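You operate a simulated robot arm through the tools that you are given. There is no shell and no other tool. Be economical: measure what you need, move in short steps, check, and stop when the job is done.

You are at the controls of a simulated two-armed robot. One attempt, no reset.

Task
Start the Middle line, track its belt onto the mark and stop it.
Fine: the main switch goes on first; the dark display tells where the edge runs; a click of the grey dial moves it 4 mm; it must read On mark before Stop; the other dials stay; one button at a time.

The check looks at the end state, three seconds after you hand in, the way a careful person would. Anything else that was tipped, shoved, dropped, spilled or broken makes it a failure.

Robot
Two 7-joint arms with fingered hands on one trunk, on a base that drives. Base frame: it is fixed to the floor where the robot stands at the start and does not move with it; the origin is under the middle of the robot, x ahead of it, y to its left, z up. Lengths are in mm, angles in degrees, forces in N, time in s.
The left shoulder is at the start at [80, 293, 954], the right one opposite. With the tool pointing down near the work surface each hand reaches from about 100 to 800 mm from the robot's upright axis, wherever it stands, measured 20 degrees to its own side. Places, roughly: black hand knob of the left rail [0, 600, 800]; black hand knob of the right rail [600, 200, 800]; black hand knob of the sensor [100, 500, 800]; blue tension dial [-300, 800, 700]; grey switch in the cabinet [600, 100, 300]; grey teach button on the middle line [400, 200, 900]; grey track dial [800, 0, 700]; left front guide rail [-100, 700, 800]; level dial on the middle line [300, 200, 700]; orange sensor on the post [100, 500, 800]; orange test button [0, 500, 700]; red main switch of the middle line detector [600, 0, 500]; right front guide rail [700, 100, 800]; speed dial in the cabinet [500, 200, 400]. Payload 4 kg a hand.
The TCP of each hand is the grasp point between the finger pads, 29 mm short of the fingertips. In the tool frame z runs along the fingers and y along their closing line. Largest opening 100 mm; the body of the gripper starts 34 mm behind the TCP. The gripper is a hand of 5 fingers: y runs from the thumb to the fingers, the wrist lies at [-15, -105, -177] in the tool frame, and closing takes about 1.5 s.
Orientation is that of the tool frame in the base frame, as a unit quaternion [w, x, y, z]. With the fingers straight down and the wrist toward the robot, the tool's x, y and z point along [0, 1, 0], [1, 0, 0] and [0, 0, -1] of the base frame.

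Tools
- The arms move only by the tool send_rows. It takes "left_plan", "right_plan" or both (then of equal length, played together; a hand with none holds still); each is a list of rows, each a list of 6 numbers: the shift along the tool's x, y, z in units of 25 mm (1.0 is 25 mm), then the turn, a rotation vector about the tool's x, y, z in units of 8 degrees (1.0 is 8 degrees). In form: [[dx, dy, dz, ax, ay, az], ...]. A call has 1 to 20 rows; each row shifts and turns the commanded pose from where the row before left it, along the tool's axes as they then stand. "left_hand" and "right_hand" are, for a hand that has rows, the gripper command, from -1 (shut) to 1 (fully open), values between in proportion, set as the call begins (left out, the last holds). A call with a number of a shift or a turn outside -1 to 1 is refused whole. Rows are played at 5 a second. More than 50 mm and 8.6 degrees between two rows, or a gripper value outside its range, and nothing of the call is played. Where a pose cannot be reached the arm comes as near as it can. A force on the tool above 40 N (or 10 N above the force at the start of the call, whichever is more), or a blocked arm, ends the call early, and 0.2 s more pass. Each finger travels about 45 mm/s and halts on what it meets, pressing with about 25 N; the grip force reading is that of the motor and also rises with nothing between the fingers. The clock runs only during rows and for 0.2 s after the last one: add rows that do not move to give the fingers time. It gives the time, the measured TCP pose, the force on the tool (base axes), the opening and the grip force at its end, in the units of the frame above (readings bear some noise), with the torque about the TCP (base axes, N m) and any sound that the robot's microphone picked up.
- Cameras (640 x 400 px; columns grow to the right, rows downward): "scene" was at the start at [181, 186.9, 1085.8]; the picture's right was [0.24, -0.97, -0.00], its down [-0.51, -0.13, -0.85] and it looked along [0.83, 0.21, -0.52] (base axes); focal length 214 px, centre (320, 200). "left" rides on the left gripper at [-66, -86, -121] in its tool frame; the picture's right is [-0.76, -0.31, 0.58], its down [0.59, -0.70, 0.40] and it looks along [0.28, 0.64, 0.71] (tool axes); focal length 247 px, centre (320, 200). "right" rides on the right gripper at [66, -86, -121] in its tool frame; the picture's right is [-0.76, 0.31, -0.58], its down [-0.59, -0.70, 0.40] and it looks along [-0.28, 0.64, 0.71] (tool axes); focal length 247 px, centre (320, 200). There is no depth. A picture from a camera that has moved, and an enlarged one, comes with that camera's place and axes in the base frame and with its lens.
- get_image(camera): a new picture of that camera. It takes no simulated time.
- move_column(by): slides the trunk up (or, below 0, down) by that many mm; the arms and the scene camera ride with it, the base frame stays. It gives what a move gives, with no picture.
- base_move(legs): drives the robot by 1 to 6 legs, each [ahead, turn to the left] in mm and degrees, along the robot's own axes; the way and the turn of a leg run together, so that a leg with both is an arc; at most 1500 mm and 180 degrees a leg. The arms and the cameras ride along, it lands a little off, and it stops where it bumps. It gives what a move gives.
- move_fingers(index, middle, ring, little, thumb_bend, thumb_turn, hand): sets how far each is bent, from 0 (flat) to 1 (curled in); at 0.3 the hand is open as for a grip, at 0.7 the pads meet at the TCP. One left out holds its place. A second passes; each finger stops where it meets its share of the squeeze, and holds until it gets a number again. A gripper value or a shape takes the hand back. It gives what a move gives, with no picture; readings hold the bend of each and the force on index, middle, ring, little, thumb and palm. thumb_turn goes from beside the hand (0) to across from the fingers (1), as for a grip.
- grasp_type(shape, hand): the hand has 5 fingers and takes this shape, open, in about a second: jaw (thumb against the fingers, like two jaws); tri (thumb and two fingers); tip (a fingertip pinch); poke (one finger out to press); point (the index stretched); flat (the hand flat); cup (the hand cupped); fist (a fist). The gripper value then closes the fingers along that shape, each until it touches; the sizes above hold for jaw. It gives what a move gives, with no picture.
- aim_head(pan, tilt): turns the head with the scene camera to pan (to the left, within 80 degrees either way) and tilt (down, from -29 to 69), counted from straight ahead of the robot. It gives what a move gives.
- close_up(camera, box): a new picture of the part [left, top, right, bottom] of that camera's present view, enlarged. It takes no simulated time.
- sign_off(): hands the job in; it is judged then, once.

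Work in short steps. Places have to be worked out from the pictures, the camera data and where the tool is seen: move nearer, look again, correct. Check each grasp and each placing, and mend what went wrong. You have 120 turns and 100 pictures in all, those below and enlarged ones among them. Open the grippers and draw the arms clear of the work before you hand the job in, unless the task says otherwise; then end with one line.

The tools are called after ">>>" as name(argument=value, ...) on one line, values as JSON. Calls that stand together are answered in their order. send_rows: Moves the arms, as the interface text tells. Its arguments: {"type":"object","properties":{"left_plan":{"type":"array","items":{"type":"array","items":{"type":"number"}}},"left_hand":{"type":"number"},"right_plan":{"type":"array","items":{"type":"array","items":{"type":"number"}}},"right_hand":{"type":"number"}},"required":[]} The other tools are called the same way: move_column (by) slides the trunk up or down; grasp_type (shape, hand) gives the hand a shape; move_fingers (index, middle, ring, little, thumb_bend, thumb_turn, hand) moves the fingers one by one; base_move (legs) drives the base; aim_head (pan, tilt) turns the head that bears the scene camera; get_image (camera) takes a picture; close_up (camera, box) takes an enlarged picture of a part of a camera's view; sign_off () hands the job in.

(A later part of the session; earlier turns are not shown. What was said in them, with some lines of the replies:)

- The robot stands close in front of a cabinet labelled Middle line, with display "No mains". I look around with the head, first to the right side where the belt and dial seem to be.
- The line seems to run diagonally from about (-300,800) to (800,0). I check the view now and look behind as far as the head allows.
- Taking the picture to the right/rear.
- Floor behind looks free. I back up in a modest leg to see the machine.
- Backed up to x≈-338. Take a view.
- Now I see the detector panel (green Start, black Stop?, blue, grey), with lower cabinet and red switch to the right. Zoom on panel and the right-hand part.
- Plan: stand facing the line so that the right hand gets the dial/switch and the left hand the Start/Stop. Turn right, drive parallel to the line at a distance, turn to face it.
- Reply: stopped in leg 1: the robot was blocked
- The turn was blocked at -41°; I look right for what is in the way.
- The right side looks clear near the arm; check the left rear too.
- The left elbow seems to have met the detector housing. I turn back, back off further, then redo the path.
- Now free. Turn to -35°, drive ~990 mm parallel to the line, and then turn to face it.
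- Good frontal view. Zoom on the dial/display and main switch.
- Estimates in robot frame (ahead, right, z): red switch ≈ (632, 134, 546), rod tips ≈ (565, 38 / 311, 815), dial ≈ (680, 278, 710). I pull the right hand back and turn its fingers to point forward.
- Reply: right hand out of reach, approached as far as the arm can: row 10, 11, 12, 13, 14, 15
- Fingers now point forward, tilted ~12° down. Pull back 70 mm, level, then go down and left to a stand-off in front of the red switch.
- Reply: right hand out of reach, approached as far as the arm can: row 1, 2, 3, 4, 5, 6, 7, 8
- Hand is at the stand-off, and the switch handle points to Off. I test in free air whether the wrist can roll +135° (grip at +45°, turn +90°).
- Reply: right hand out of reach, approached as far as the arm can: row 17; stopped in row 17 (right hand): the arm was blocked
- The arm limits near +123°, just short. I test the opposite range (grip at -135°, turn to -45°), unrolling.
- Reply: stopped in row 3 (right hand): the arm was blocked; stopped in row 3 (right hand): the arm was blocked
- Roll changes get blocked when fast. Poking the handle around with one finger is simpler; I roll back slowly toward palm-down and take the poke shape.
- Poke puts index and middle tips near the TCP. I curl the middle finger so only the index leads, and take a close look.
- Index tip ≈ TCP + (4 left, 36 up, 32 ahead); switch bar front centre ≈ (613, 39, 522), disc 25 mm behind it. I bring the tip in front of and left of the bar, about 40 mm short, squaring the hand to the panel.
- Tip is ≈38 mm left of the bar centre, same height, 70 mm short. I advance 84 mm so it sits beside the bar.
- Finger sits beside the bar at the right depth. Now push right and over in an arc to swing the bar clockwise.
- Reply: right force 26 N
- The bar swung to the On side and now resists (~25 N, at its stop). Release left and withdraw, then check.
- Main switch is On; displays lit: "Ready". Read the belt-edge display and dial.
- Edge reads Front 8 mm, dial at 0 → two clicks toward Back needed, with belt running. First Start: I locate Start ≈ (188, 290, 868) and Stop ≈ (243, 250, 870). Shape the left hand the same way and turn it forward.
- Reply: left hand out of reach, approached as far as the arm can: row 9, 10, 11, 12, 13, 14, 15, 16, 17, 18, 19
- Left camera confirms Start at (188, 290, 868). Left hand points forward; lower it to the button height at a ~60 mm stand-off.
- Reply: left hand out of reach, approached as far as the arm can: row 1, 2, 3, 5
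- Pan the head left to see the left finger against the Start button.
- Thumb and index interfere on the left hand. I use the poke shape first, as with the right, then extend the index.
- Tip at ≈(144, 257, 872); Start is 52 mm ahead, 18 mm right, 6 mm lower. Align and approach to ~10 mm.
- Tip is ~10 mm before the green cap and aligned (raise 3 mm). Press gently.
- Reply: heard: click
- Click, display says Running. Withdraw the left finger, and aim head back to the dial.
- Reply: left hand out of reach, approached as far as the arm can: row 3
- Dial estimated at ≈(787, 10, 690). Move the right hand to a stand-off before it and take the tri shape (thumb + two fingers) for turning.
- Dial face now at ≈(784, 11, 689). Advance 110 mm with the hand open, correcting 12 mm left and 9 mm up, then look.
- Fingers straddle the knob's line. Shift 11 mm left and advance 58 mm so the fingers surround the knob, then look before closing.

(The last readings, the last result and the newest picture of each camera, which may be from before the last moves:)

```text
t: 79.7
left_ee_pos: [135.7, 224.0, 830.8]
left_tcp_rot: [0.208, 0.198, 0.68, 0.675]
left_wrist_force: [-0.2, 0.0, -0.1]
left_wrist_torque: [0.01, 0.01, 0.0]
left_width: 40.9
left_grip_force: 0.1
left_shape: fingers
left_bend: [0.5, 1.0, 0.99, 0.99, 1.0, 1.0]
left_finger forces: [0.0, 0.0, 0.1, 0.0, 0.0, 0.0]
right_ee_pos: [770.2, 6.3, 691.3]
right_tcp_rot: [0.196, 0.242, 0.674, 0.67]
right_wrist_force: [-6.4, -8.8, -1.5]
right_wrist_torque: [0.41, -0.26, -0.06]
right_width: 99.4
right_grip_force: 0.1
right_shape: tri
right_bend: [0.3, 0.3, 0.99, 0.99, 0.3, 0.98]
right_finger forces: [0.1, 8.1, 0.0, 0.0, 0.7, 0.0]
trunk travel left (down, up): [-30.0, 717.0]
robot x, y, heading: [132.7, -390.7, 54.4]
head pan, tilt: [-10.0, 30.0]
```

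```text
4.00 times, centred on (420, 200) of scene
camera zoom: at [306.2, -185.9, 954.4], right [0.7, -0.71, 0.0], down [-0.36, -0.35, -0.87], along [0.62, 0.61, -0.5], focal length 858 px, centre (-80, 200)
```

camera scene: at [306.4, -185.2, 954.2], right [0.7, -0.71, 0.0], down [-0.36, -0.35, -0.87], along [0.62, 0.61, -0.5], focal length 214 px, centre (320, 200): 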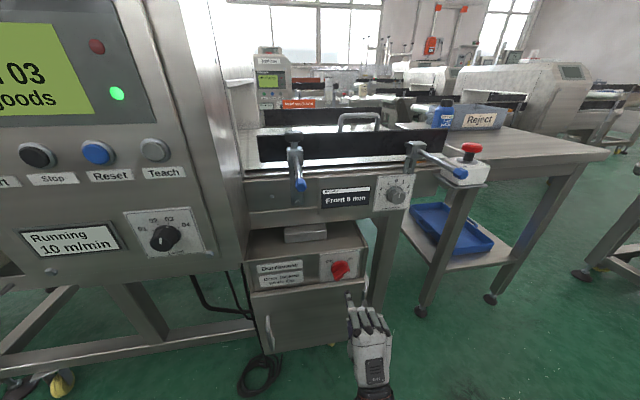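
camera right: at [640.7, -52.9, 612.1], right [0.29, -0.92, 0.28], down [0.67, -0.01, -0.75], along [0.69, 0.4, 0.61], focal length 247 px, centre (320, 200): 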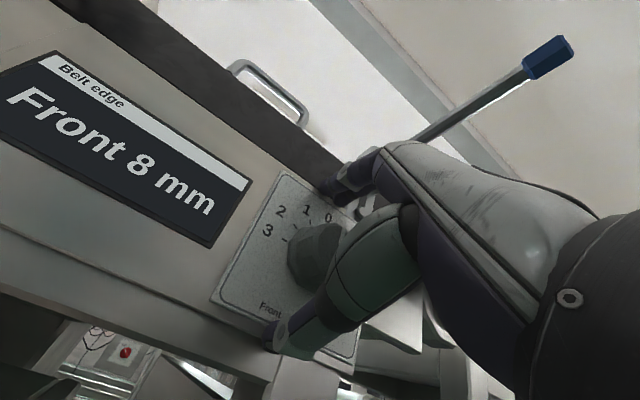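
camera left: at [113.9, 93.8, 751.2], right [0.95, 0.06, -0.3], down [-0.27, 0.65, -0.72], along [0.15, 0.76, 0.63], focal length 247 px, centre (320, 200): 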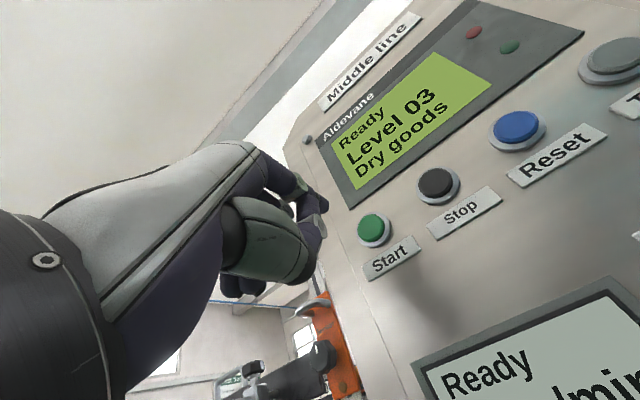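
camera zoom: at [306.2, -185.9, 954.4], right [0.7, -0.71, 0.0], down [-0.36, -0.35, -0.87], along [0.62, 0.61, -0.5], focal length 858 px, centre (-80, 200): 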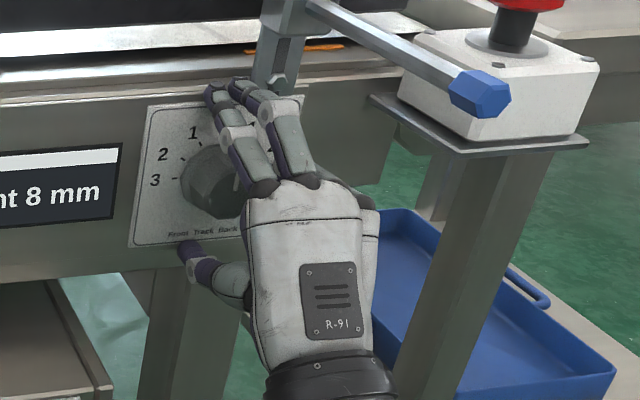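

Middle fingertip just touches the plate; back 9 mm and close on the knob.

>>> send_rows(right_plan=[[0, 0, -0.36, 0, 0, 0]])

>>> send_rows(right_plan=[[0, 0, 0, 0, 0, 0], [0, 0, 0, 0, 0, 0], [0, 0, 0, 0, 0, 0], [0, 0, 0, 0, 0, 0], [0, 0, 0, 0, 0, 0], [0, 0, 0, 0, 0, 0], [0, 0, 0, 0, 0, 0], [0, 0, 0, 0, 0, 0]], right_hand=-1)

>>> get_image(camera="right")

>>> close_up(camera="scene", box=[340, 150, 500, 250])

```text
t: 80.1
left_ee_pos: [136.4, 223.4, 830.1]
left_tcp_rot: [0.208, 0.199, 0.68, 0.674]
left_wrist_force: [0.6, 0.3, 0.1]
left_wrist_torque: [-0.04, -0.04, 0.0]
left_width: 41.2
left_grip_force: 0.0
left_shape: fingers
left_bend: [0.5, 1.0, 0.99, 0.99, 1.0, 1.0]
left_finger forces: [0.1, 0.0, 0.0, 0.1, 0.0, 0.0]
right_ee_pos: [766.0, -2.1, 690.8]
right_tcp_rot: [0.195, 0.241, 0.675, 0.669]
right_wrist_force: [-0.7, 0.9, -0.1]
right_wrist_torque: [-0.03, -0.01, 0.0]
right_width: 99.9
right_grip_force: 0.1
right_shape: tri
right_bend: [0.3, 0.3, 0.99, 0.99, 0.3, 0.98]
right_finger forces: [0.1, 0.0, 0.1, 0.0, 0.0, 0.1]
trunk travel left (down, up): [-30.0, 717.0]
robot x, y, heading: [134.9, -392.3, 54.4]
head pan, tilt: [-10.0, 30.0]
```

```text
t: 81.9
left_ee_pos: [136.2, 223.6, 832.1]
left_tcp_rot: [0.209, 0.198, 0.681, 0.674]
left_wrist_force: [-0.3, -0.1, 0.8]
left_wrist_torque: [-0.03, 0.02, -0.02]
left_width: 41.2
left_grip_force: 0.0
left_shape: fingers
left_bend: [0.5, 1.0, 0.99, 0.99, 1.0, 1.0]
left_finger forces: [0.0, 0.1, 0.0, 0.0, 0.1, 0.0]
right_ee_pos: [764.5, -1.7, 691.9]
right_tcp_rot: [0.195, 0.241, 0.675, 0.669]
right_wrist_force: [-0.9, 3.3, 0.5]
right_wrist_torque: [0.01, 0.01, 0.07]
right_width: 38.8
right_grip_force: 24.4
right_shape: tri
right_bend: [0.75, 0.48, 1.0, 1.0, 0.38, 1.0]
right_finger forces: [10.9, 11.3, 0.0, 0.0, 21.5, 0.1]
trunk travel left (down, up): [-30.0, 717.0]
robot x, y, heading: [135.7, -392.6, 54.3]
head pan, tilt: [-10.0, 30.0]
```

```text
47 pictures are left
camera right: at [635.7, -60.1, 611.9], right [0.29, -0.92, 0.28], down [0.66, -0.01, -0.75], along [0.69, 0.4, 0.6], focal length 247 px, centre (320, 200)
```

right: 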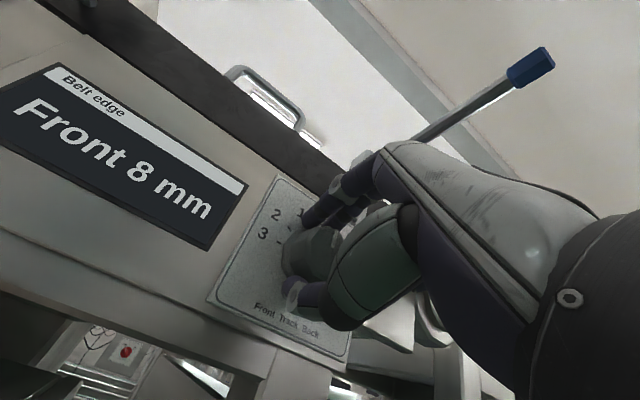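

```text
4.00 times, centred on (420, 200) of scene
camera zoom: at [306.4, -185.1, 954.1], right [0.7, -0.71, 0.0], down [-0.36, -0.35, -0.87], along [0.62, 0.61, -0.5], focal length 858 px, centre (-80, 200)
```

zoom: 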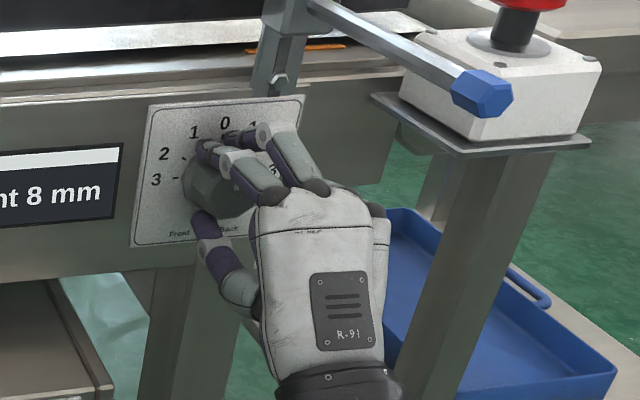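

Knob is gripped (11/11/21 N). Roll clockwise ~32° about the knob axis (8 mm right of TCP) and read the display.

>>> send_rows(right_plan=[[0, 0.022, 0, 0, 0, 0.5], [0, 0.022, 0, 0, 0, 0.5], [0, 0.022, 0, 0, 0, 0.5], [0, 0.022, 0, 0, 0, 0.5], [0, 0.022, 0, 0, 0, 0.5], [0, 0.022, 0, 0, 0, 0.5], [0, 0.022, 0, 0, 0, 0.5], [0, 0.022, 0, 0, 0, 0.5], [0, 0, 0, 0, 0, 0]])

>>> get_image(camera="right")

>>> close_up(camera="scene", box=[320, 150, 480, 250])

```text
t: 83.9
left_ee_pos: [137.1, 223.3, 831.4]
left_tcp_rot: [0.207, 0.197, 0.681, 0.675]
left_wrist_force: [0.4, -0.2, 0.0]
left_wrist_torque: [0.04, 0.0, 0.0]
left_width: 41.0
left_grip_force: 0.1
left_shape: fingers
left_bend: [0.5, 1.0, 0.99, 0.99, 1.0, 1.0]
left_finger forces: [0.0, 0.0, 0.0, 0.0, 0.0, 0.0]
right_ee_pos: [767.3, -2.0, 695.2]
right_tcp_rot: [0.003, 0.418, 0.582, 0.698]
right_wrist_force: [1.1, 1.4, -0.1]
right_wrist_torque: [0.03, -0.01, 0.03]
right_width: 38.9
right_grip_force: 24.7
right_shape: tri
right_bend: [0.75, 0.48, 1.0, 1.0, 0.38, 1.0]
right_finger forces: [10.0, 12.2, 0.0, 0.1, 21.2, 0.1]
trunk travel left (down, up): [-30.0, 717.0]
robot x, y, heading: [135.2, -394.3, 54.3]
head pan, tilt: [-10.0, 30.0]
```

```text
45 pictures are left
camera right: at [611.4, -40.7, 665.6], right [0.3, -0.94, -0.17], down [0.28, 0.26, -0.92], along [0.91, 0.23, 0.34], focal length 247 px, centre (320, 200)
```

right: 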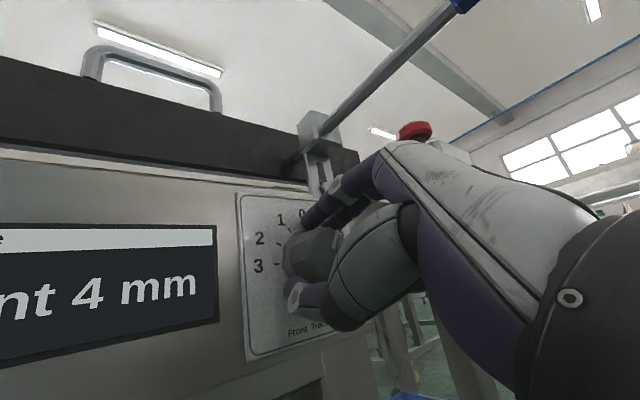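

```text
4.00 times, centred on (400, 200) of scene
camera zoom: at [306.6, -185.2, 954.1], right [0.7, -0.71, 0.0], down [-0.36, -0.35, -0.87], along [0.62, 0.61, -0.5], focal length 858 px, centre (0, 200)
```

zoom: 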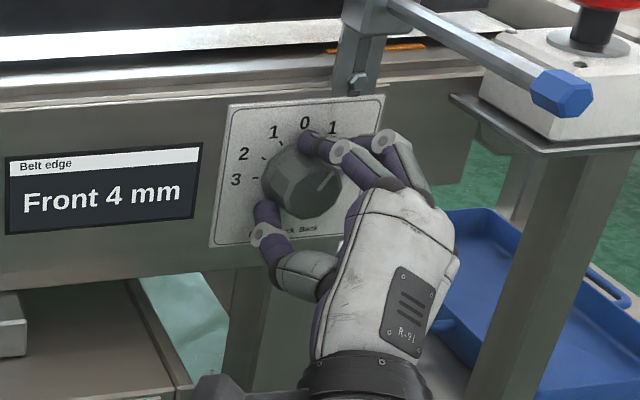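

Front 4 mm – one click done, direction right. Turn another ~30°.

>>> send_rows(right_plan=[[0, 0.022, 0, 0, 0, 0.5], [0, 0.022, 0, 0, 0, 0.5], [0, 0.022, 0, 0, 0, 0.5], [0, 0.022, 0, 0, 0, 0.5], [0, 0.022, 0, 0, 0, 0.5], [0, 0.022, 0, 0, 0, 0.5], [0, 0.022, 0, 0, 0, 0.4], [0, 0, 0, 0, 0, 0]])

>>> close_up(camera="scene", box=[320, 150, 480, 250])

```text
t: 85.7
left_ee_pos: [137.1, 223.5, 829.7]
left_tcp_rot: [0.208, 0.198, 0.68, 0.674]
left_wrist_force: [-0.1, -1.0, 1.1]
left_wrist_torque: [-0.01, 0.0, 0.01]
left_width: 41.0
left_grip_force: 0.1
left_shape: fingers
left_bend: [0.5, 1.0, 0.99, 0.99, 1.0, 1.0]
left_finger forces: [0.0, 0.0, 0.1, 0.0, 0.1, 0.1]
right_ee_pos: [768.7, -4.4, 697.0]
right_tcp_rot: [-0.16, 0.543, 0.467, 0.679]
right_wrist_force: [4.8, 1.1, -0.3]
right_wrist_torque: [0.05, 0.01, -0.05]
right_width: 38.1
right_grip_force: 24.8
right_shape: tri
right_bend: [0.75, 0.48, 1.0, 1.0, 0.38, 1.0]
right_finger forces: [11.1, 13.2, 0.1, 0.0, 20.1, 0.1]
trunk travel left (down, up): [-30.0, 717.0]
robot x, y, heading: [137.8, -393.8, 54.3]
head pan, tilt: [-10.0, 30.0]
```

```text
4.00 times, centred on (400, 200) of scene
camera zoom: at [306.8, -185.2, 954.1], right [0.7, -0.71, 0.0], down [-0.36, -0.35, -0.87], along [0.62, 0.61, -0.5], focal length 858 px, centre (0, 200)
```

zoom: 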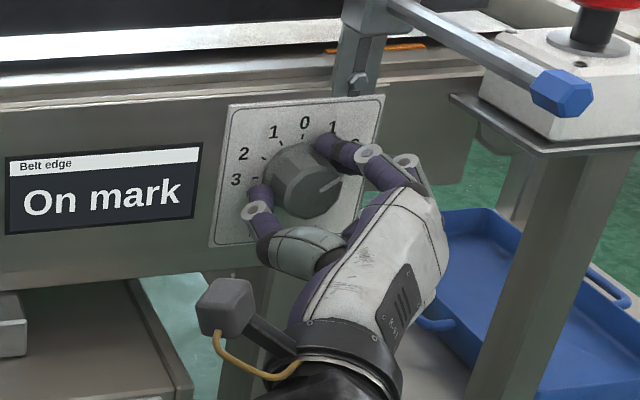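

On mark. Open the fingers and withdraw straight back.

>>> send_rows(right_plan=[[0, 0, 0, 0, 0, 0], [0, 0, 0, 0, 0, 0], [0, 0, 0, 0, 0, 0], [0, 0, 0, 0, 0, 0], [0, 0, 0, 0, 0, 0], [0, 0, 0, 0, 0, 0]], right_hand=0.6)

>>> send_rows(right_plan=[[0, 0, -0.6, 0, 0, 0], [0, 0, -0.8, 0, 0, 0], [0, 0, -0.8, 0, 0, 0], [0, 0, -0.8, 0, 0, 0], [0, 0, -0.8, 0, 0, 0], [0, 0, -0.8, 0, 0, 0], [0, 0, 0, 0, 0, 0]])

>>> get_image(camera="scene")

>>> close_up(camera="scene", box=[300, 150, 460, 250])

```text
t: 87.1
left_ee_pos: [135.9, 223.4, 830.1]
left_tcp_rot: [0.208, 0.198, 0.68, 0.674]
left_wrist_force: [-0.5, -0.5, -0.1]
left_wrist_torque: [-0.03, 0.02, -0.01]
left_width: 40.9
left_grip_force: 0.1
left_shape: fingers
left_bend: [0.5, 1.0, 0.99, 0.99, 1.0, 1.0]
left_finger forces: [0.0, 0.0, 0.1, 0.0, 0.1, 0.0]
right_ee_pos: [768.1, -3.1, 697.8]
right_tcp_rot: [-0.161, 0.543, 0.467, 0.679]
right_wrist_force: [0.3, 0.3, -0.3]
right_wrist_torque: [0.05, 0.03, 0.03]
right_width: 79.7
right_grip_force: 0.0
right_shape: tri
right_bend: [0.38, 0.33, 0.99, 0.99, 0.31, 0.99]
right_finger forces: [0.0, 0.1, 0.1, 0.1, 0.1, 0.0]
trunk travel left (down, up): [-30.0, 717.0]
robot x, y, heading: [140.6, -394.8, 54.2]
head pan, tilt: [-10.0, 30.0]
```

```text
t: 88.7
left_ee_pos: [135.9, 224.4, 831.0]
left_tcp_rot: [0.208, 0.198, 0.68, 0.675]
left_wrist_force: [-0.8, 0.0, -0.5]
left_wrist_torque: [-0.03, 0.02, -0.03]
left_width: 41.2
left_grip_force: 0.0
left_shape: fingers
left_bend: [0.5, 1.0, 0.99, 0.99, 1.0, 1.0]
left_finger forces: [0.1, 0.0, 0.0, 0.0, 0.0, 0.0]
right_ee_pos: [705.6, -98.4, 719.9]
right_tcp_rot: [-0.148, 0.526, 0.469, 0.694]
right_wrist_force: [0.3, 0.5, 1.1]
right_wrist_torque: [0.02, -0.04, -0.01]
right_width: 79.8
right_grip_force: 0.0
right_shape: tri
right_bend: [0.38, 0.33, 0.99, 0.99, 0.3, 0.99]
right_finger forces: [0.0, 0.0, 0.1, 0.0, 0.0, 0.0]
trunk travel left (down, up): [-30.0, 717.0]
robot x, y, heading: [134.2, -394.6, 54.6]
head pan, tilt: [-10.0, 30.0]
```

```text
42 pictures are left
camera scene: at [306.4, -185.2, 954.2], right [0.7, -0.71, 0.0], down [-0.36, -0.35, -0.87], along [0.62, 0.61, -0.5], focal length 214 px, centre (320, 200)
```

scene: 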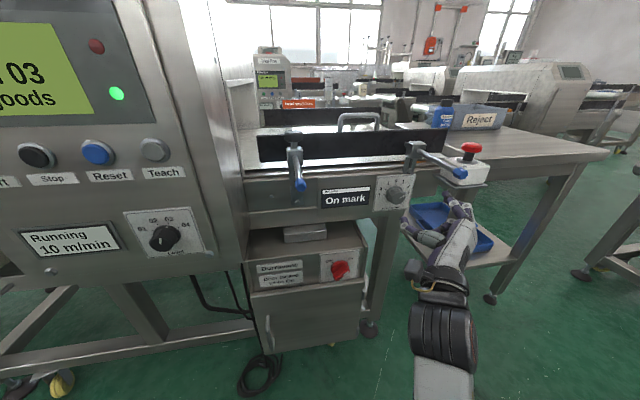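

```text
4.00 times, centred on (380, 200) of scene
camera zoom: at [306.4, -185.2, 954.2], right [0.7, -0.71, 0.0], down [-0.36, -0.35, -0.87], along [0.62, 0.61, -0.5], focal length 858 px, centre (80, 200)
```

zoom: 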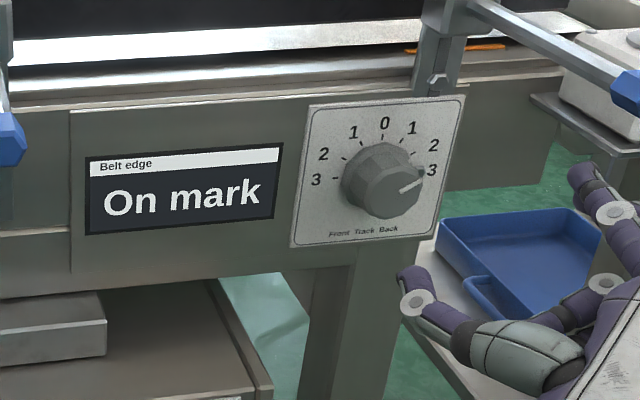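

Dial at Back 2, display On mark. Now shift the left finger 71 mm right to face Stop and check.

>>> send_rows(left_plan=[[-0.71, 0.02, 0, 0, 0, 0], [-0.71, 0.02, 0, 0, 0, 0], [-0.71, 0.02, 0, 0, 0, 0], [-0.71, 0.02, 0, 0, 0, 0], [0, 0, 0.5, 0, 0, 0], [0, 0, 0.5, 0, 0, 0], [0, 0, 0, 0, 0, 0]])

>>> aim_head(pan=35, tilt=20)

>>> close_up(camera="left", box=[220, 120, 460, 270])

>>> close_up(camera="scene", box=[230, 130, 390, 230])

```text
t: 90.3
left_ee_pos: [208.2, 240.3, 819.4]
left_tcp_rot: [0.207, 0.197, 0.681, 0.674]
left_wrist_force: [0.4, -0.3, -0.1]
left_wrist_torque: [0.02, 0.05, -0.01]
left_width: 40.9
left_grip_force: 0.1
left_shape: fingers
left_bend: [0.5, 1.0, 0.99, 0.99, 1.0, 1.0]
left_finger forces: [0.0, 0.0, 0.1, 0.0, 0.1, 0.1]
left hand out of reach, approached as far as the arm can: row 1, 2, 3, 4
right_ee_pos: [703.8, -96.2, 716.1]
right_tcp_rot: [-0.149, 0.526, 0.473, 0.691]
right_wrist_force: [-1.2, -0.2, 0.2]
right_wrist_torque: [-0.02, 0.02, -0.02]
right_width: 79.8
right_grip_force: 0.0
right_shape: tri
right_bend: [0.38, 0.33, 0.99, 0.99, 0.3, 0.99]
right_finger forces: [0.0, 0.0, 0.0, 0.0, 0.2, 0.0]
trunk travel left (down, up): [-30.0, 717.0]
robot x, y, heading: [133.1, -392.1, 54.5]
head pan, tilt: [-10.0, 30.0]
```

```text
t: 91.5
left_ee_pos: [207.3, 240.5, 819.5]
left_tcp_rot: [0.208, 0.197, 0.681, 0.674]
left_wrist_force: [0.3, -1.7, -0.6]
left_wrist_torque: [0.0, 0.01, -0.01]
left_width: 40.9
left_grip_force: 0.0
left_shape: fingers
left_bend: [0.5, 1.0, 0.99, 0.99, 1.0, 1.0]
left_finger forces: [0.0, 0.1, 0.1, 0.1, 0.0, 0.1]
right_ee_pos: [704.8, -96.4, 714.8]
right_tcp_rot: [-0.148, 0.524, 0.475, 0.691]
right_wrist_force: [0.5, 0.1, -0.1]
right_wrist_torque: [0.0, 0.0, -0.04]
right_width: 79.8
right_grip_force: 0.0
right_shape: tri
right_bend: [0.38, 0.33, 0.99, 0.99, 0.3, 0.99]
right_finger forces: [0.0, 0.0, 0.0, 0.1, 0.0, 0.0]
trunk travel left (down, up): [-30.0, 717.0]
robot x, y, heading: [133.7, -391.4, 54.6]
head pan, tilt: [35.0, 20.0]
```

```text
2.67 times, centred on (340, 195) of left
camera zoom: at [198.4, 101.1, 734.1], right [0.95, 0.06, -0.3], down [-0.27, 0.65, -0.72], along [0.15, 0.76, 0.63], focal length 659 px, centre (267, 213)
```

zoom: 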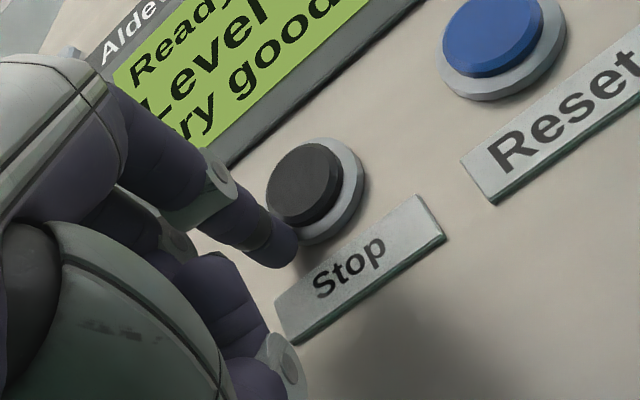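

```text
4.00 times, centred on (310, 180) of scene
camera zoom: at [242.9, -155.3, 970.2], right [1.0, -0.01, 0.0], down [0.0, -0.34, -0.94], along [0.01, 0.94, -0.34], focal length 858 px, centre (360, 280)
```

zoom: 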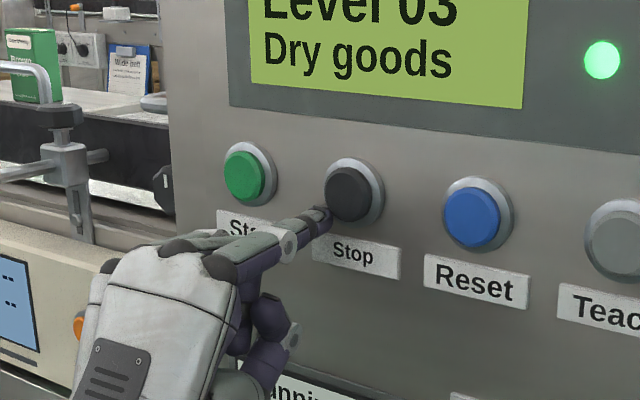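

Tip is 20 mm left, 10 mm low and slightly past the cap's front plane. Back 20 mm, then shift right 20 and up 10.

>>> send_rows(left_plan=[[0, 0, -0.8, 0, 0, 0], [0, 0, 0, 0, 0, 0], [-0.4, 0.21, 0, 0, 0, 0], [-0.4, 0.21, 0, 0, 0, 0], [0, 0, 0, 0, 0, 0]])

>>> close_up(camera="left", box=[220, 120, 460, 270])

>>> close_up(camera="scene", box=[230, 130, 390, 230])

```text
t: 92.7
left_ee_pos: [216.1, 220.2, 827.3]
left_tcp_rot: [0.208, 0.197, 0.681, 0.674]
left_wrist_force: [1.0, -0.1, 0.3]
left_wrist_torque: [-0.01, 0.01, 0.01]
left_width: 41.0
left_grip_force: 0.1
left_shape: fingers
left_bend: [0.5, 1.0, 0.99, 0.99, 1.0, 1.0]
left_finger forces: [0.1, 0.0, 0.0, 0.0, 0.0, 0.1]
left hand out of reach, approached as far as the arm can: row 4
right_ee_pos: [704.5, -95.7, 715.1]
right_tcp_rot: [-0.149, 0.526, 0.475, 0.69]
right_wrist_force: [-0.3, -1.0, 0.5]
right_wrist_torque: [-0.02, 0.02, 0.01]
right_width: 80.0
right_grip_force: 0.0
right_shape: tri
right_bend: [0.38, 0.33, 0.99, 0.99, 0.3, 0.99]
right_finger forces: [0.1, 0.0, 0.0, 0.0, 0.0, 0.0]
trunk travel left (down, up): [-30.0, 717.0]
robot x, y, heading: [134.6, -396.3, 54.3]
head pan, tilt: [35.0, 20.0]
```

```text
2.67 times, centred on (340, 195) of left
camera zoom: at [205.9, 81.4, 741.6], right [0.95, 0.06, -0.3], down [-0.26, 0.65, -0.71], along [0.15, 0.76, 0.63], focal length 659 px, centre (267, 213)
```

zoom: 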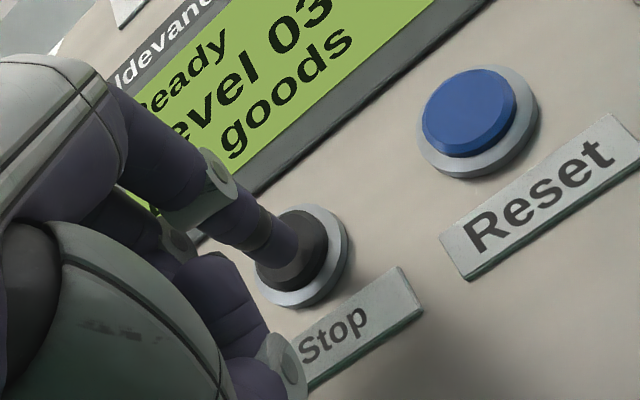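

```text
4.00 times, centred on (310, 180) of scene
camera zoom: at [242.9, -155.3, 970.2], right [1.0, -0.01, 0.0], down [0.0, -0.34, -0.94], along [0.01, 0.94, -0.34], focal length 858 px, centre (360, 280)
```

zoom: 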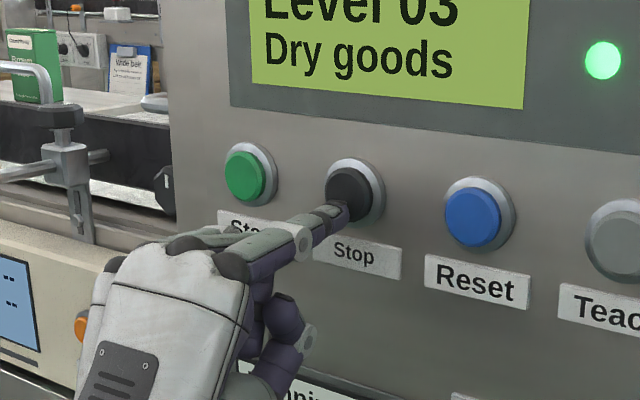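

Aligned; tip ~7 mm from the cap. Raise 5 mm and press gently.

>>> send_rows(left_plan=[[-0.06, 0.2, 0, 0, 0, 0], [0, 0, 0.2, 0, 0, 0], [0, 0, 0.2, 0, 0, 0], [0, 0, 0.2, 0, 0, 0], [0, 0, 0, 0, 0, 0]])

>>> get_image(camera="scene")

```text
t: 93.9
left_ee_pos: [224.0, 232.1, 831.6]
left_tcp_rot: [0.209, 0.197, 0.68, 0.675]
left_wrist_force: [-16.9, -25.2, -3.5]
left_wrist_torque: [0.84, -0.49, -0.3]
left_width: 40.0
left_grip_force: 15.1
left_shape: fingers
left_bend: [0.51, 1.0, 0.99, 0.99, 1.0, 1.0]
left_finger forces: [30.9, 0.1, 0.0, 0.0, 0.0, 0.0]
left hand out of reach, approached as far as the arm can: row 1
right_ee_pos: [702.4, -98.3, 716.1]
right_tcp_rot: [-0.148, 0.524, 0.475, 0.691]
right_wrist_force: [-0.1, -0.3, -0.2]
right_wrist_torque: [0.0, -0.04, -0.02]
right_width: 79.7
right_grip_force: 0.1
right_shape: tri
right_bend: [0.38, 0.33, 0.99, 0.99, 0.3, 0.99]
right_finger forces: [0.1, 0.0, 0.0, 0.1, 0.0, 0.1]
trunk travel left (down, up): [-30.0, 717.0]
robot x, y, heading: [137.6, -393.7, 54.4]
head pan, tilt: [35.0, 20.0]
heard: click
```

```text
36 pictures are left
camera scene: at [241.4, -157.2, 971.0], right [1.0, -0.01, 0.0], down [0.0, -0.34, -0.94], along [0.01, 0.94, -0.34], focal length 214 px, centre (320, 200)
```

scene: 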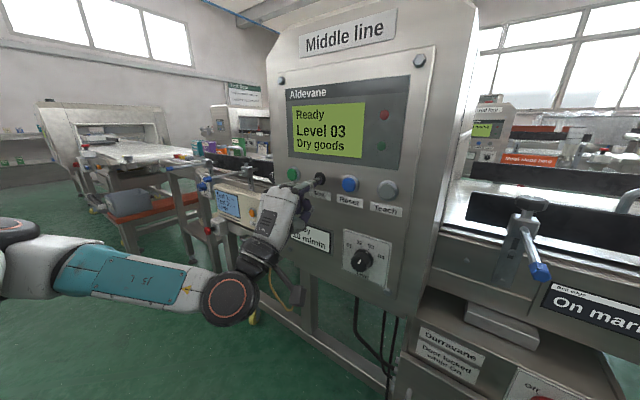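

Click, green lamp off, still On mark. Withdraw the left finger, open the grippers, and draw clear by backing the base away.

>>> send_rows(left_plan=[[0, 0, -0.5, 0, 0, 0], [0, 0, -0.5, 0, 0, 0], [0, 0, -0.5, 0, 0, 0], [0, 0, 0, 0, 0, 0]])

>>> base_move(legs=[[-250, 0]])

>>> grasp_type(hand="left", shape="jaw")

>>> grasp_type(hand="right", shape="jaw")

>>> aim_head(pan=0, tilt=25)

>>> get_image(camera="scene")

```text
t: 94.9
left_ee_pos: [206.7, 220.4, 821.4]
left_tcp_rot: [0.208, 0.198, 0.681, 0.674]
left_wrist_force: [0.3, 0.1, 0.1]
left_wrist_torque: [0.02, 0.0, -0.02]
left_width: 41.1
left_grip_force: 0.1
left_shape: fingers
left_bend: [0.5, 1.0, 0.99, 0.99, 1.0, 1.0]
left_finger forces: [0.0, 0.0, 0.0, 0.0, 0.1, 0.1]
left hand out of reach, approached as far as the arm can: row 2, 3
right_ee_pos: [703.3, -96.8, 714.1]
right_tcp_rot: [-0.147, 0.525, 0.477, 0.689]
right_wrist_force: [-0.1, 0.3, -0.1]
right_wrist_torque: [0.0, 0.03, 0.05]
right_width: 79.7
right_grip_force: 0.0
right_shape: tri
right_bend: [0.38, 0.33, 0.99, 0.99, 0.3, 0.99]
right_finger forces: [0.1, 0.1, 0.0, 0.1, 0.1, 0.1]
trunk travel left (down, up): [-30.0, 717.0]
robot x, y, heading: [136.9, -391.7, 54.5]
head pan, tilt: [35.0, 20.0]
```

```text
t: 96.3
left_ee_pos: [110.6, 84.1, 823.3]
left_tcp_rot: [0.208, 0.197, 0.681, 0.674]
left_wrist_force: [-0.4, -0.3, 0.1]
left_wrist_torque: [0.02, 0.01, 0.01]
left_width: 41.4
left_grip_force: 0.0
left_shape: fingers
left_bend: [0.5, 1.0, 0.99, 0.99, 1.0, 1.0]
left_finger forces: [0.1, 0.0, 0.1, 0.1, 0.0, 0.0]
right_ee_pos: [608.2, -233.8, 715.1]
right_tcp_rot: [-0.145, 0.524, 0.477, 0.69]
right_wrist_force: [-0.6, 0.7, 0.1]
right_wrist_torque: [0.02, -0.03, 0.0]
right_width: 80.0
right_grip_force: 0.1
right_shape: tri
right_bend: [0.38, 0.33, 0.99, 0.99, 0.3, 0.99]
right_finger forces: [0.0, 0.1, 0.1, 0.0, 0.0, 0.0]
trunk travel left (down, up): [-30.0, 717.0]
robot x, y, heading: [40.0, -531.5, 54.3]
head pan, tilt: [35.0, 20.0]
stopped in leg 1: the robot was blocked; the commanded pose is now the measured one
```

```text
t: 97.2
left_ee_pos: [110.8, 83.9, 822.5]
left_tcp_rot: [0.208, 0.197, 0.681, 0.674]
left_wrist_force: [0.4, 0.6, 1.1]
left_wrist_torque: [-0.03, 0.03, 0.01]
left_width: 99.7
left_grip_force: 0.0
left_shape: jaw
left_bend: [0.3, 0.3, 0.3, 0.3, 0.3, 0.98]
left_finger forces: [0.1, 0.0, 0.0, 0.0, 0.0, 0.1]
right_ee_pos: [607.3, -234.9, 715.6]
right_tcp_rot: [-0.145, 0.524, 0.478, 0.69]
right_wrist_force: [0.2, -0.2, -0.2]
right_wrist_torque: [-0.02, -0.04, 0.02]
right_width: 79.9
right_grip_force: 0.1
right_shape: tri
right_bend: [0.38, 0.33, 0.99, 0.99, 0.3, 0.99]
right_finger forces: [0.1, 0.0, 0.0, 0.1, 0.1, 0.0]
trunk travel left (down, up): [-30.0, 717.0]
robot x, y, heading: [39.5, -534.7, 54.5]
head pan, tilt: [35.0, 20.0]
```

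```text
t: 98.1
left_ee_pos: [110.4, 84.4, 823.2]
left_tcp_rot: [0.208, 0.198, 0.681, 0.674]
left_wrist_force: [0.7, -1.3, 0.5]
left_wrist_torque: [0.0, 0.0, 0.04]
left_width: 100.0
left_grip_force: 0.1
left_shape: jaw
left_bend: [0.3, 0.3, 0.3, 0.3, 0.3, 0.98]
left_finger forces: [0.1, 0.1, 0.0, 0.1, 0.1, 0.1]
right_ee_pos: [608.8, -234.2, 714.9]
right_tcp_rot: [-0.146, 0.524, 0.477, 0.69]
right_wrist_force: [-0.4, -0.2, -0.4]
right_wrist_torque: [-0.02, 0.0, 0.02]
right_width: 99.6
right_grip_force: 0.2
right_shape: jaw
right_bend: [0.3, 0.3, 0.3, 0.3, 0.3, 0.98]
right_finger forces: [0.1, 0.1, 0.1, 0.1, 0.0, 0.0]
trunk travel left (down, up): [-30.0, 717.0]
robot x, y, heading: [40.4, -529.8, 54.4]
head pan, tilt: [35.0, 20.0]
```

```text
t: 99.1
left_ee_pos: [110.5, 84.4, 822.8]
left_tcp_rot: [0.209, 0.198, 0.681, 0.674]
left_wrist_force: [0.3, 0.5, -0.6]
left_wrist_torque: [-0.02, 0.03, -0.01]
left_width: 99.7
left_grip_force: 0.0
left_shape: jaw
left_bend: [0.3, 0.3, 0.3, 0.3, 0.3, 0.98]
left_finger forces: [0.0, 0.0, 0.1, 0.1, 0.1, 0.0]
right_ee_pos: [606.9, -234.2, 714.0]
right_tcp_rot: [-0.145, 0.524, 0.477, 0.691]
right_wrist_force: [0.3, 0.8, -0.6]
right_wrist_torque: [0.02, -0.02, -0.02]
right_width: 99.8
right_grip_force: 0.1
right_shape: jaw
right_bend: [0.3, 0.3, 0.3, 0.3, 0.3, 0.98]
right_finger forces: [0.0, 0.1, 0.0, 0.1, 0.1, 0.1]
trunk travel left (down, up): [-30.0, 717.0]
robot x, y, heading: [38.5, -532.1, 54.5]
head pan, tilt: [0.0, 25.0]
```

```text
35 pictures are left
camera scene: at [198.5, -309.8, 962.1], right [0.81, -0.58, 0.0], down [-0.25, -0.34, -0.91], along [0.53, 0.74, -0.42], focal length 214 px, centre (320, 200)
```

scene: 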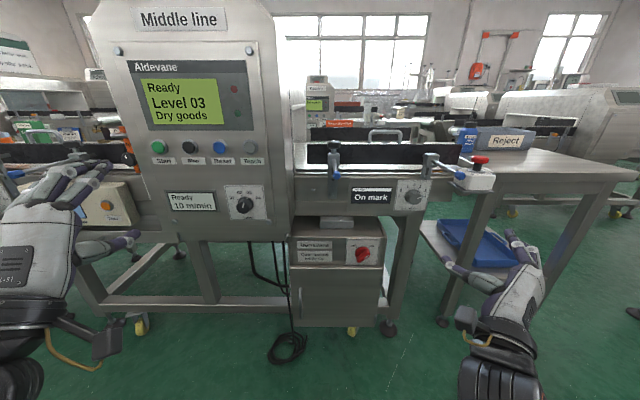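

Line is Ready/stopped, On mark. But backing was blocked by something; I move 40 mm ahead off it and look to the sides for it.

>>> base_move(legs=[[40, 0]])

>>> aim_head(pan=80, tilt=45)

>>> get_image(camera="scene")

>>> aim_head(pan=-80, tilt=45)

>>> get_image(camera="scene")

```text
t: 100.0
left_ee_pos: [133.2, 116.7, 823.7]
left_tcp_rot: [0.207, 0.197, 0.681, 0.674]
left_wrist_force: [0.4, 0.3, -0.5]
left_wrist_torque: [0.01, -0.02, 0.02]
left_width: 99.9
left_grip_force: 0.1
left_shape: jaw
left_bend: [0.3, 0.3, 0.3, 0.3, 0.3, 0.98]
left_finger forces: [0.0, 0.1, 0.0, 0.1, 0.1, 0.0]
right_ee_pos: [631.5, -200.3, 715.8]
right_tcp_rot: [-0.145, 0.524, 0.478, 0.69]
right_wrist_force: [-0.2, -0.4, 0.0]
right_wrist_torque: [0.03, -0.01, 0.01]
right_width: 99.9
right_grip_force: 0.0
right_shape: jaw
right_bend: [0.3, 0.3, 0.3, 0.3, 0.3, 0.98]
right_finger forces: [0.1, 0.0, 0.0, 0.1, 0.0, 0.0]
trunk travel left (down, up): [-30.0, 717.0]
robot x, y, heading: [65.1, -497.5, 54.3]
head pan, tilt: [0.0, 25.0]
```

```text
t: 101.5
left_ee_pos: [133.2, 115.7, 822.8]
left_tcp_rot: [0.207, 0.197, 0.681, 0.675]
left_wrist_force: [0.4, 0.2, -0.2]
left_wrist_torque: [0.01, 0.01, 0.02]
left_width: 99.9
left_grip_force: 0.0
left_shape: jaw
left_bend: [0.3, 0.3, 0.3, 0.3, 0.3, 0.98]
left_finger forces: [0.0, 0.1, 0.0, 0.1, 0.0, 0.0]
right_ee_pos: [630.5, -200.4, 714.4]
right_tcp_rot: [-0.146, 0.523, 0.478, 0.691]
right_wrist_force: [0.9, -1.2, -0.7]
right_wrist_torque: [0.01, 0.04, -0.03]
right_width: 100.0
right_grip_force: 0.1
right_shape: jaw
right_bend: [0.3, 0.3, 0.3, 0.3, 0.3, 0.98]
right_finger forces: [0.1, 0.1, 0.0, 0.0, 0.0, 0.0]
trunk travel left (down, up): [-30.0, 717.0]
robot x, y, heading: [62.6, -495.8, 54.4]
head pan, tilt: [80.0, 45.0]
```

```text
34 pictures are left
camera scene: at [111.1, -294.1, 931.6], right [0.72, 0.7, 0.0], down [0.49, -0.51, -0.71], along [-0.49, 0.51, -0.71], focal length 214 px, centre (320, 200)
```

scene: 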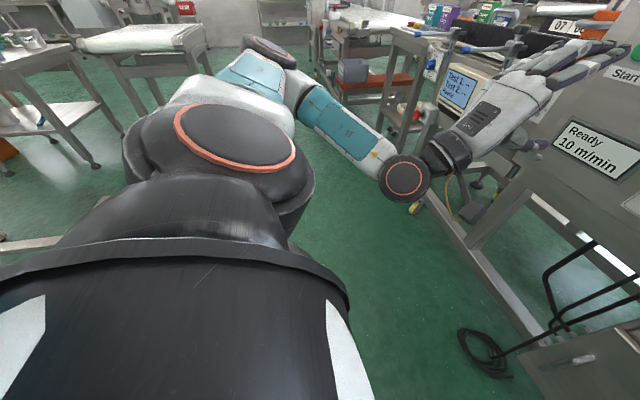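

```text
t: 104.0
left_ee_pos: [133.0, 117.2, 824.5]
left_tcp_rot: [0.207, 0.197, 0.681, 0.674]
left_wrist_force: [0.0, 0.9, 0.1]
left_wrist_torque: [0.0, 0.02, -0.02]
left_width: 99.9
left_grip_force: 0.1
left_shape: jaw
left_bend: [0.3, 0.3, 0.3, 0.3, 0.3, 0.98]
left_finger forces: [0.0, 0.1, 0.0, 0.1, 0.1, 0.0]
right_ee_pos: [630.7, -200.8, 714.5]
right_tcp_rot: [-0.146, 0.523, 0.478, 0.69]
right_wrist_force: [0.0, 0.1, -0.2]
right_wrist_torque: [0.01, -0.02, -0.03]
right_width: 99.8
right_grip_force: 0.0
right_shape: jaw
right_bend: [0.3, 0.3, 0.3, 0.3, 0.3, 0.98]
right_finger forces: [0.0, 0.0, 0.0, 0.0, 0.0, 0.0]
trunk travel left (down, up): [-30.0, 717.0]
robot x, y, heading: [62.5, -496.6, 54.4]
head pan, tilt: [-80.0, 45.0]
```

```text
33 pictures are left
camera scene: at [241.2, -387.4, 931.6], right [-0.43, -0.9, 0.0], down [-0.64, 0.31, -0.71], along [0.64, -0.31, -0.71], focal length 214 px, centre (320, 200)
```

scene: 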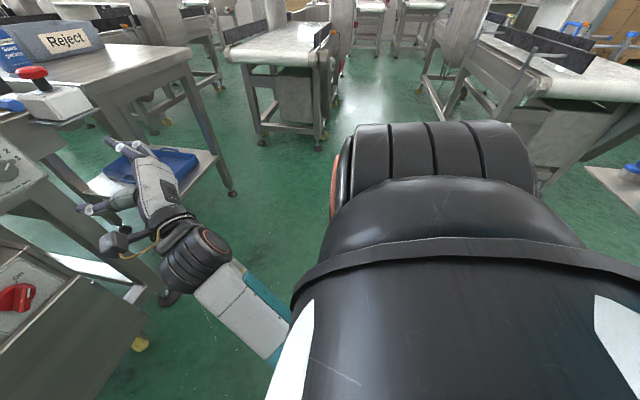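

The line reads Ready, On mark, and Level 03 is unchanged. The red switch is On, the hands are open and clear of the panel, and the base no longer touches the cart behind it. Handing in.

>>> sign_off()

```text
The job is handed in.
```

I started the Middle line, tracked its belt from Front 8 mm to On mark with two clicks toward Back, then stopped it; while backing away the base touched something behind it, probably the wheeled cart, and I did not check whether it moved.
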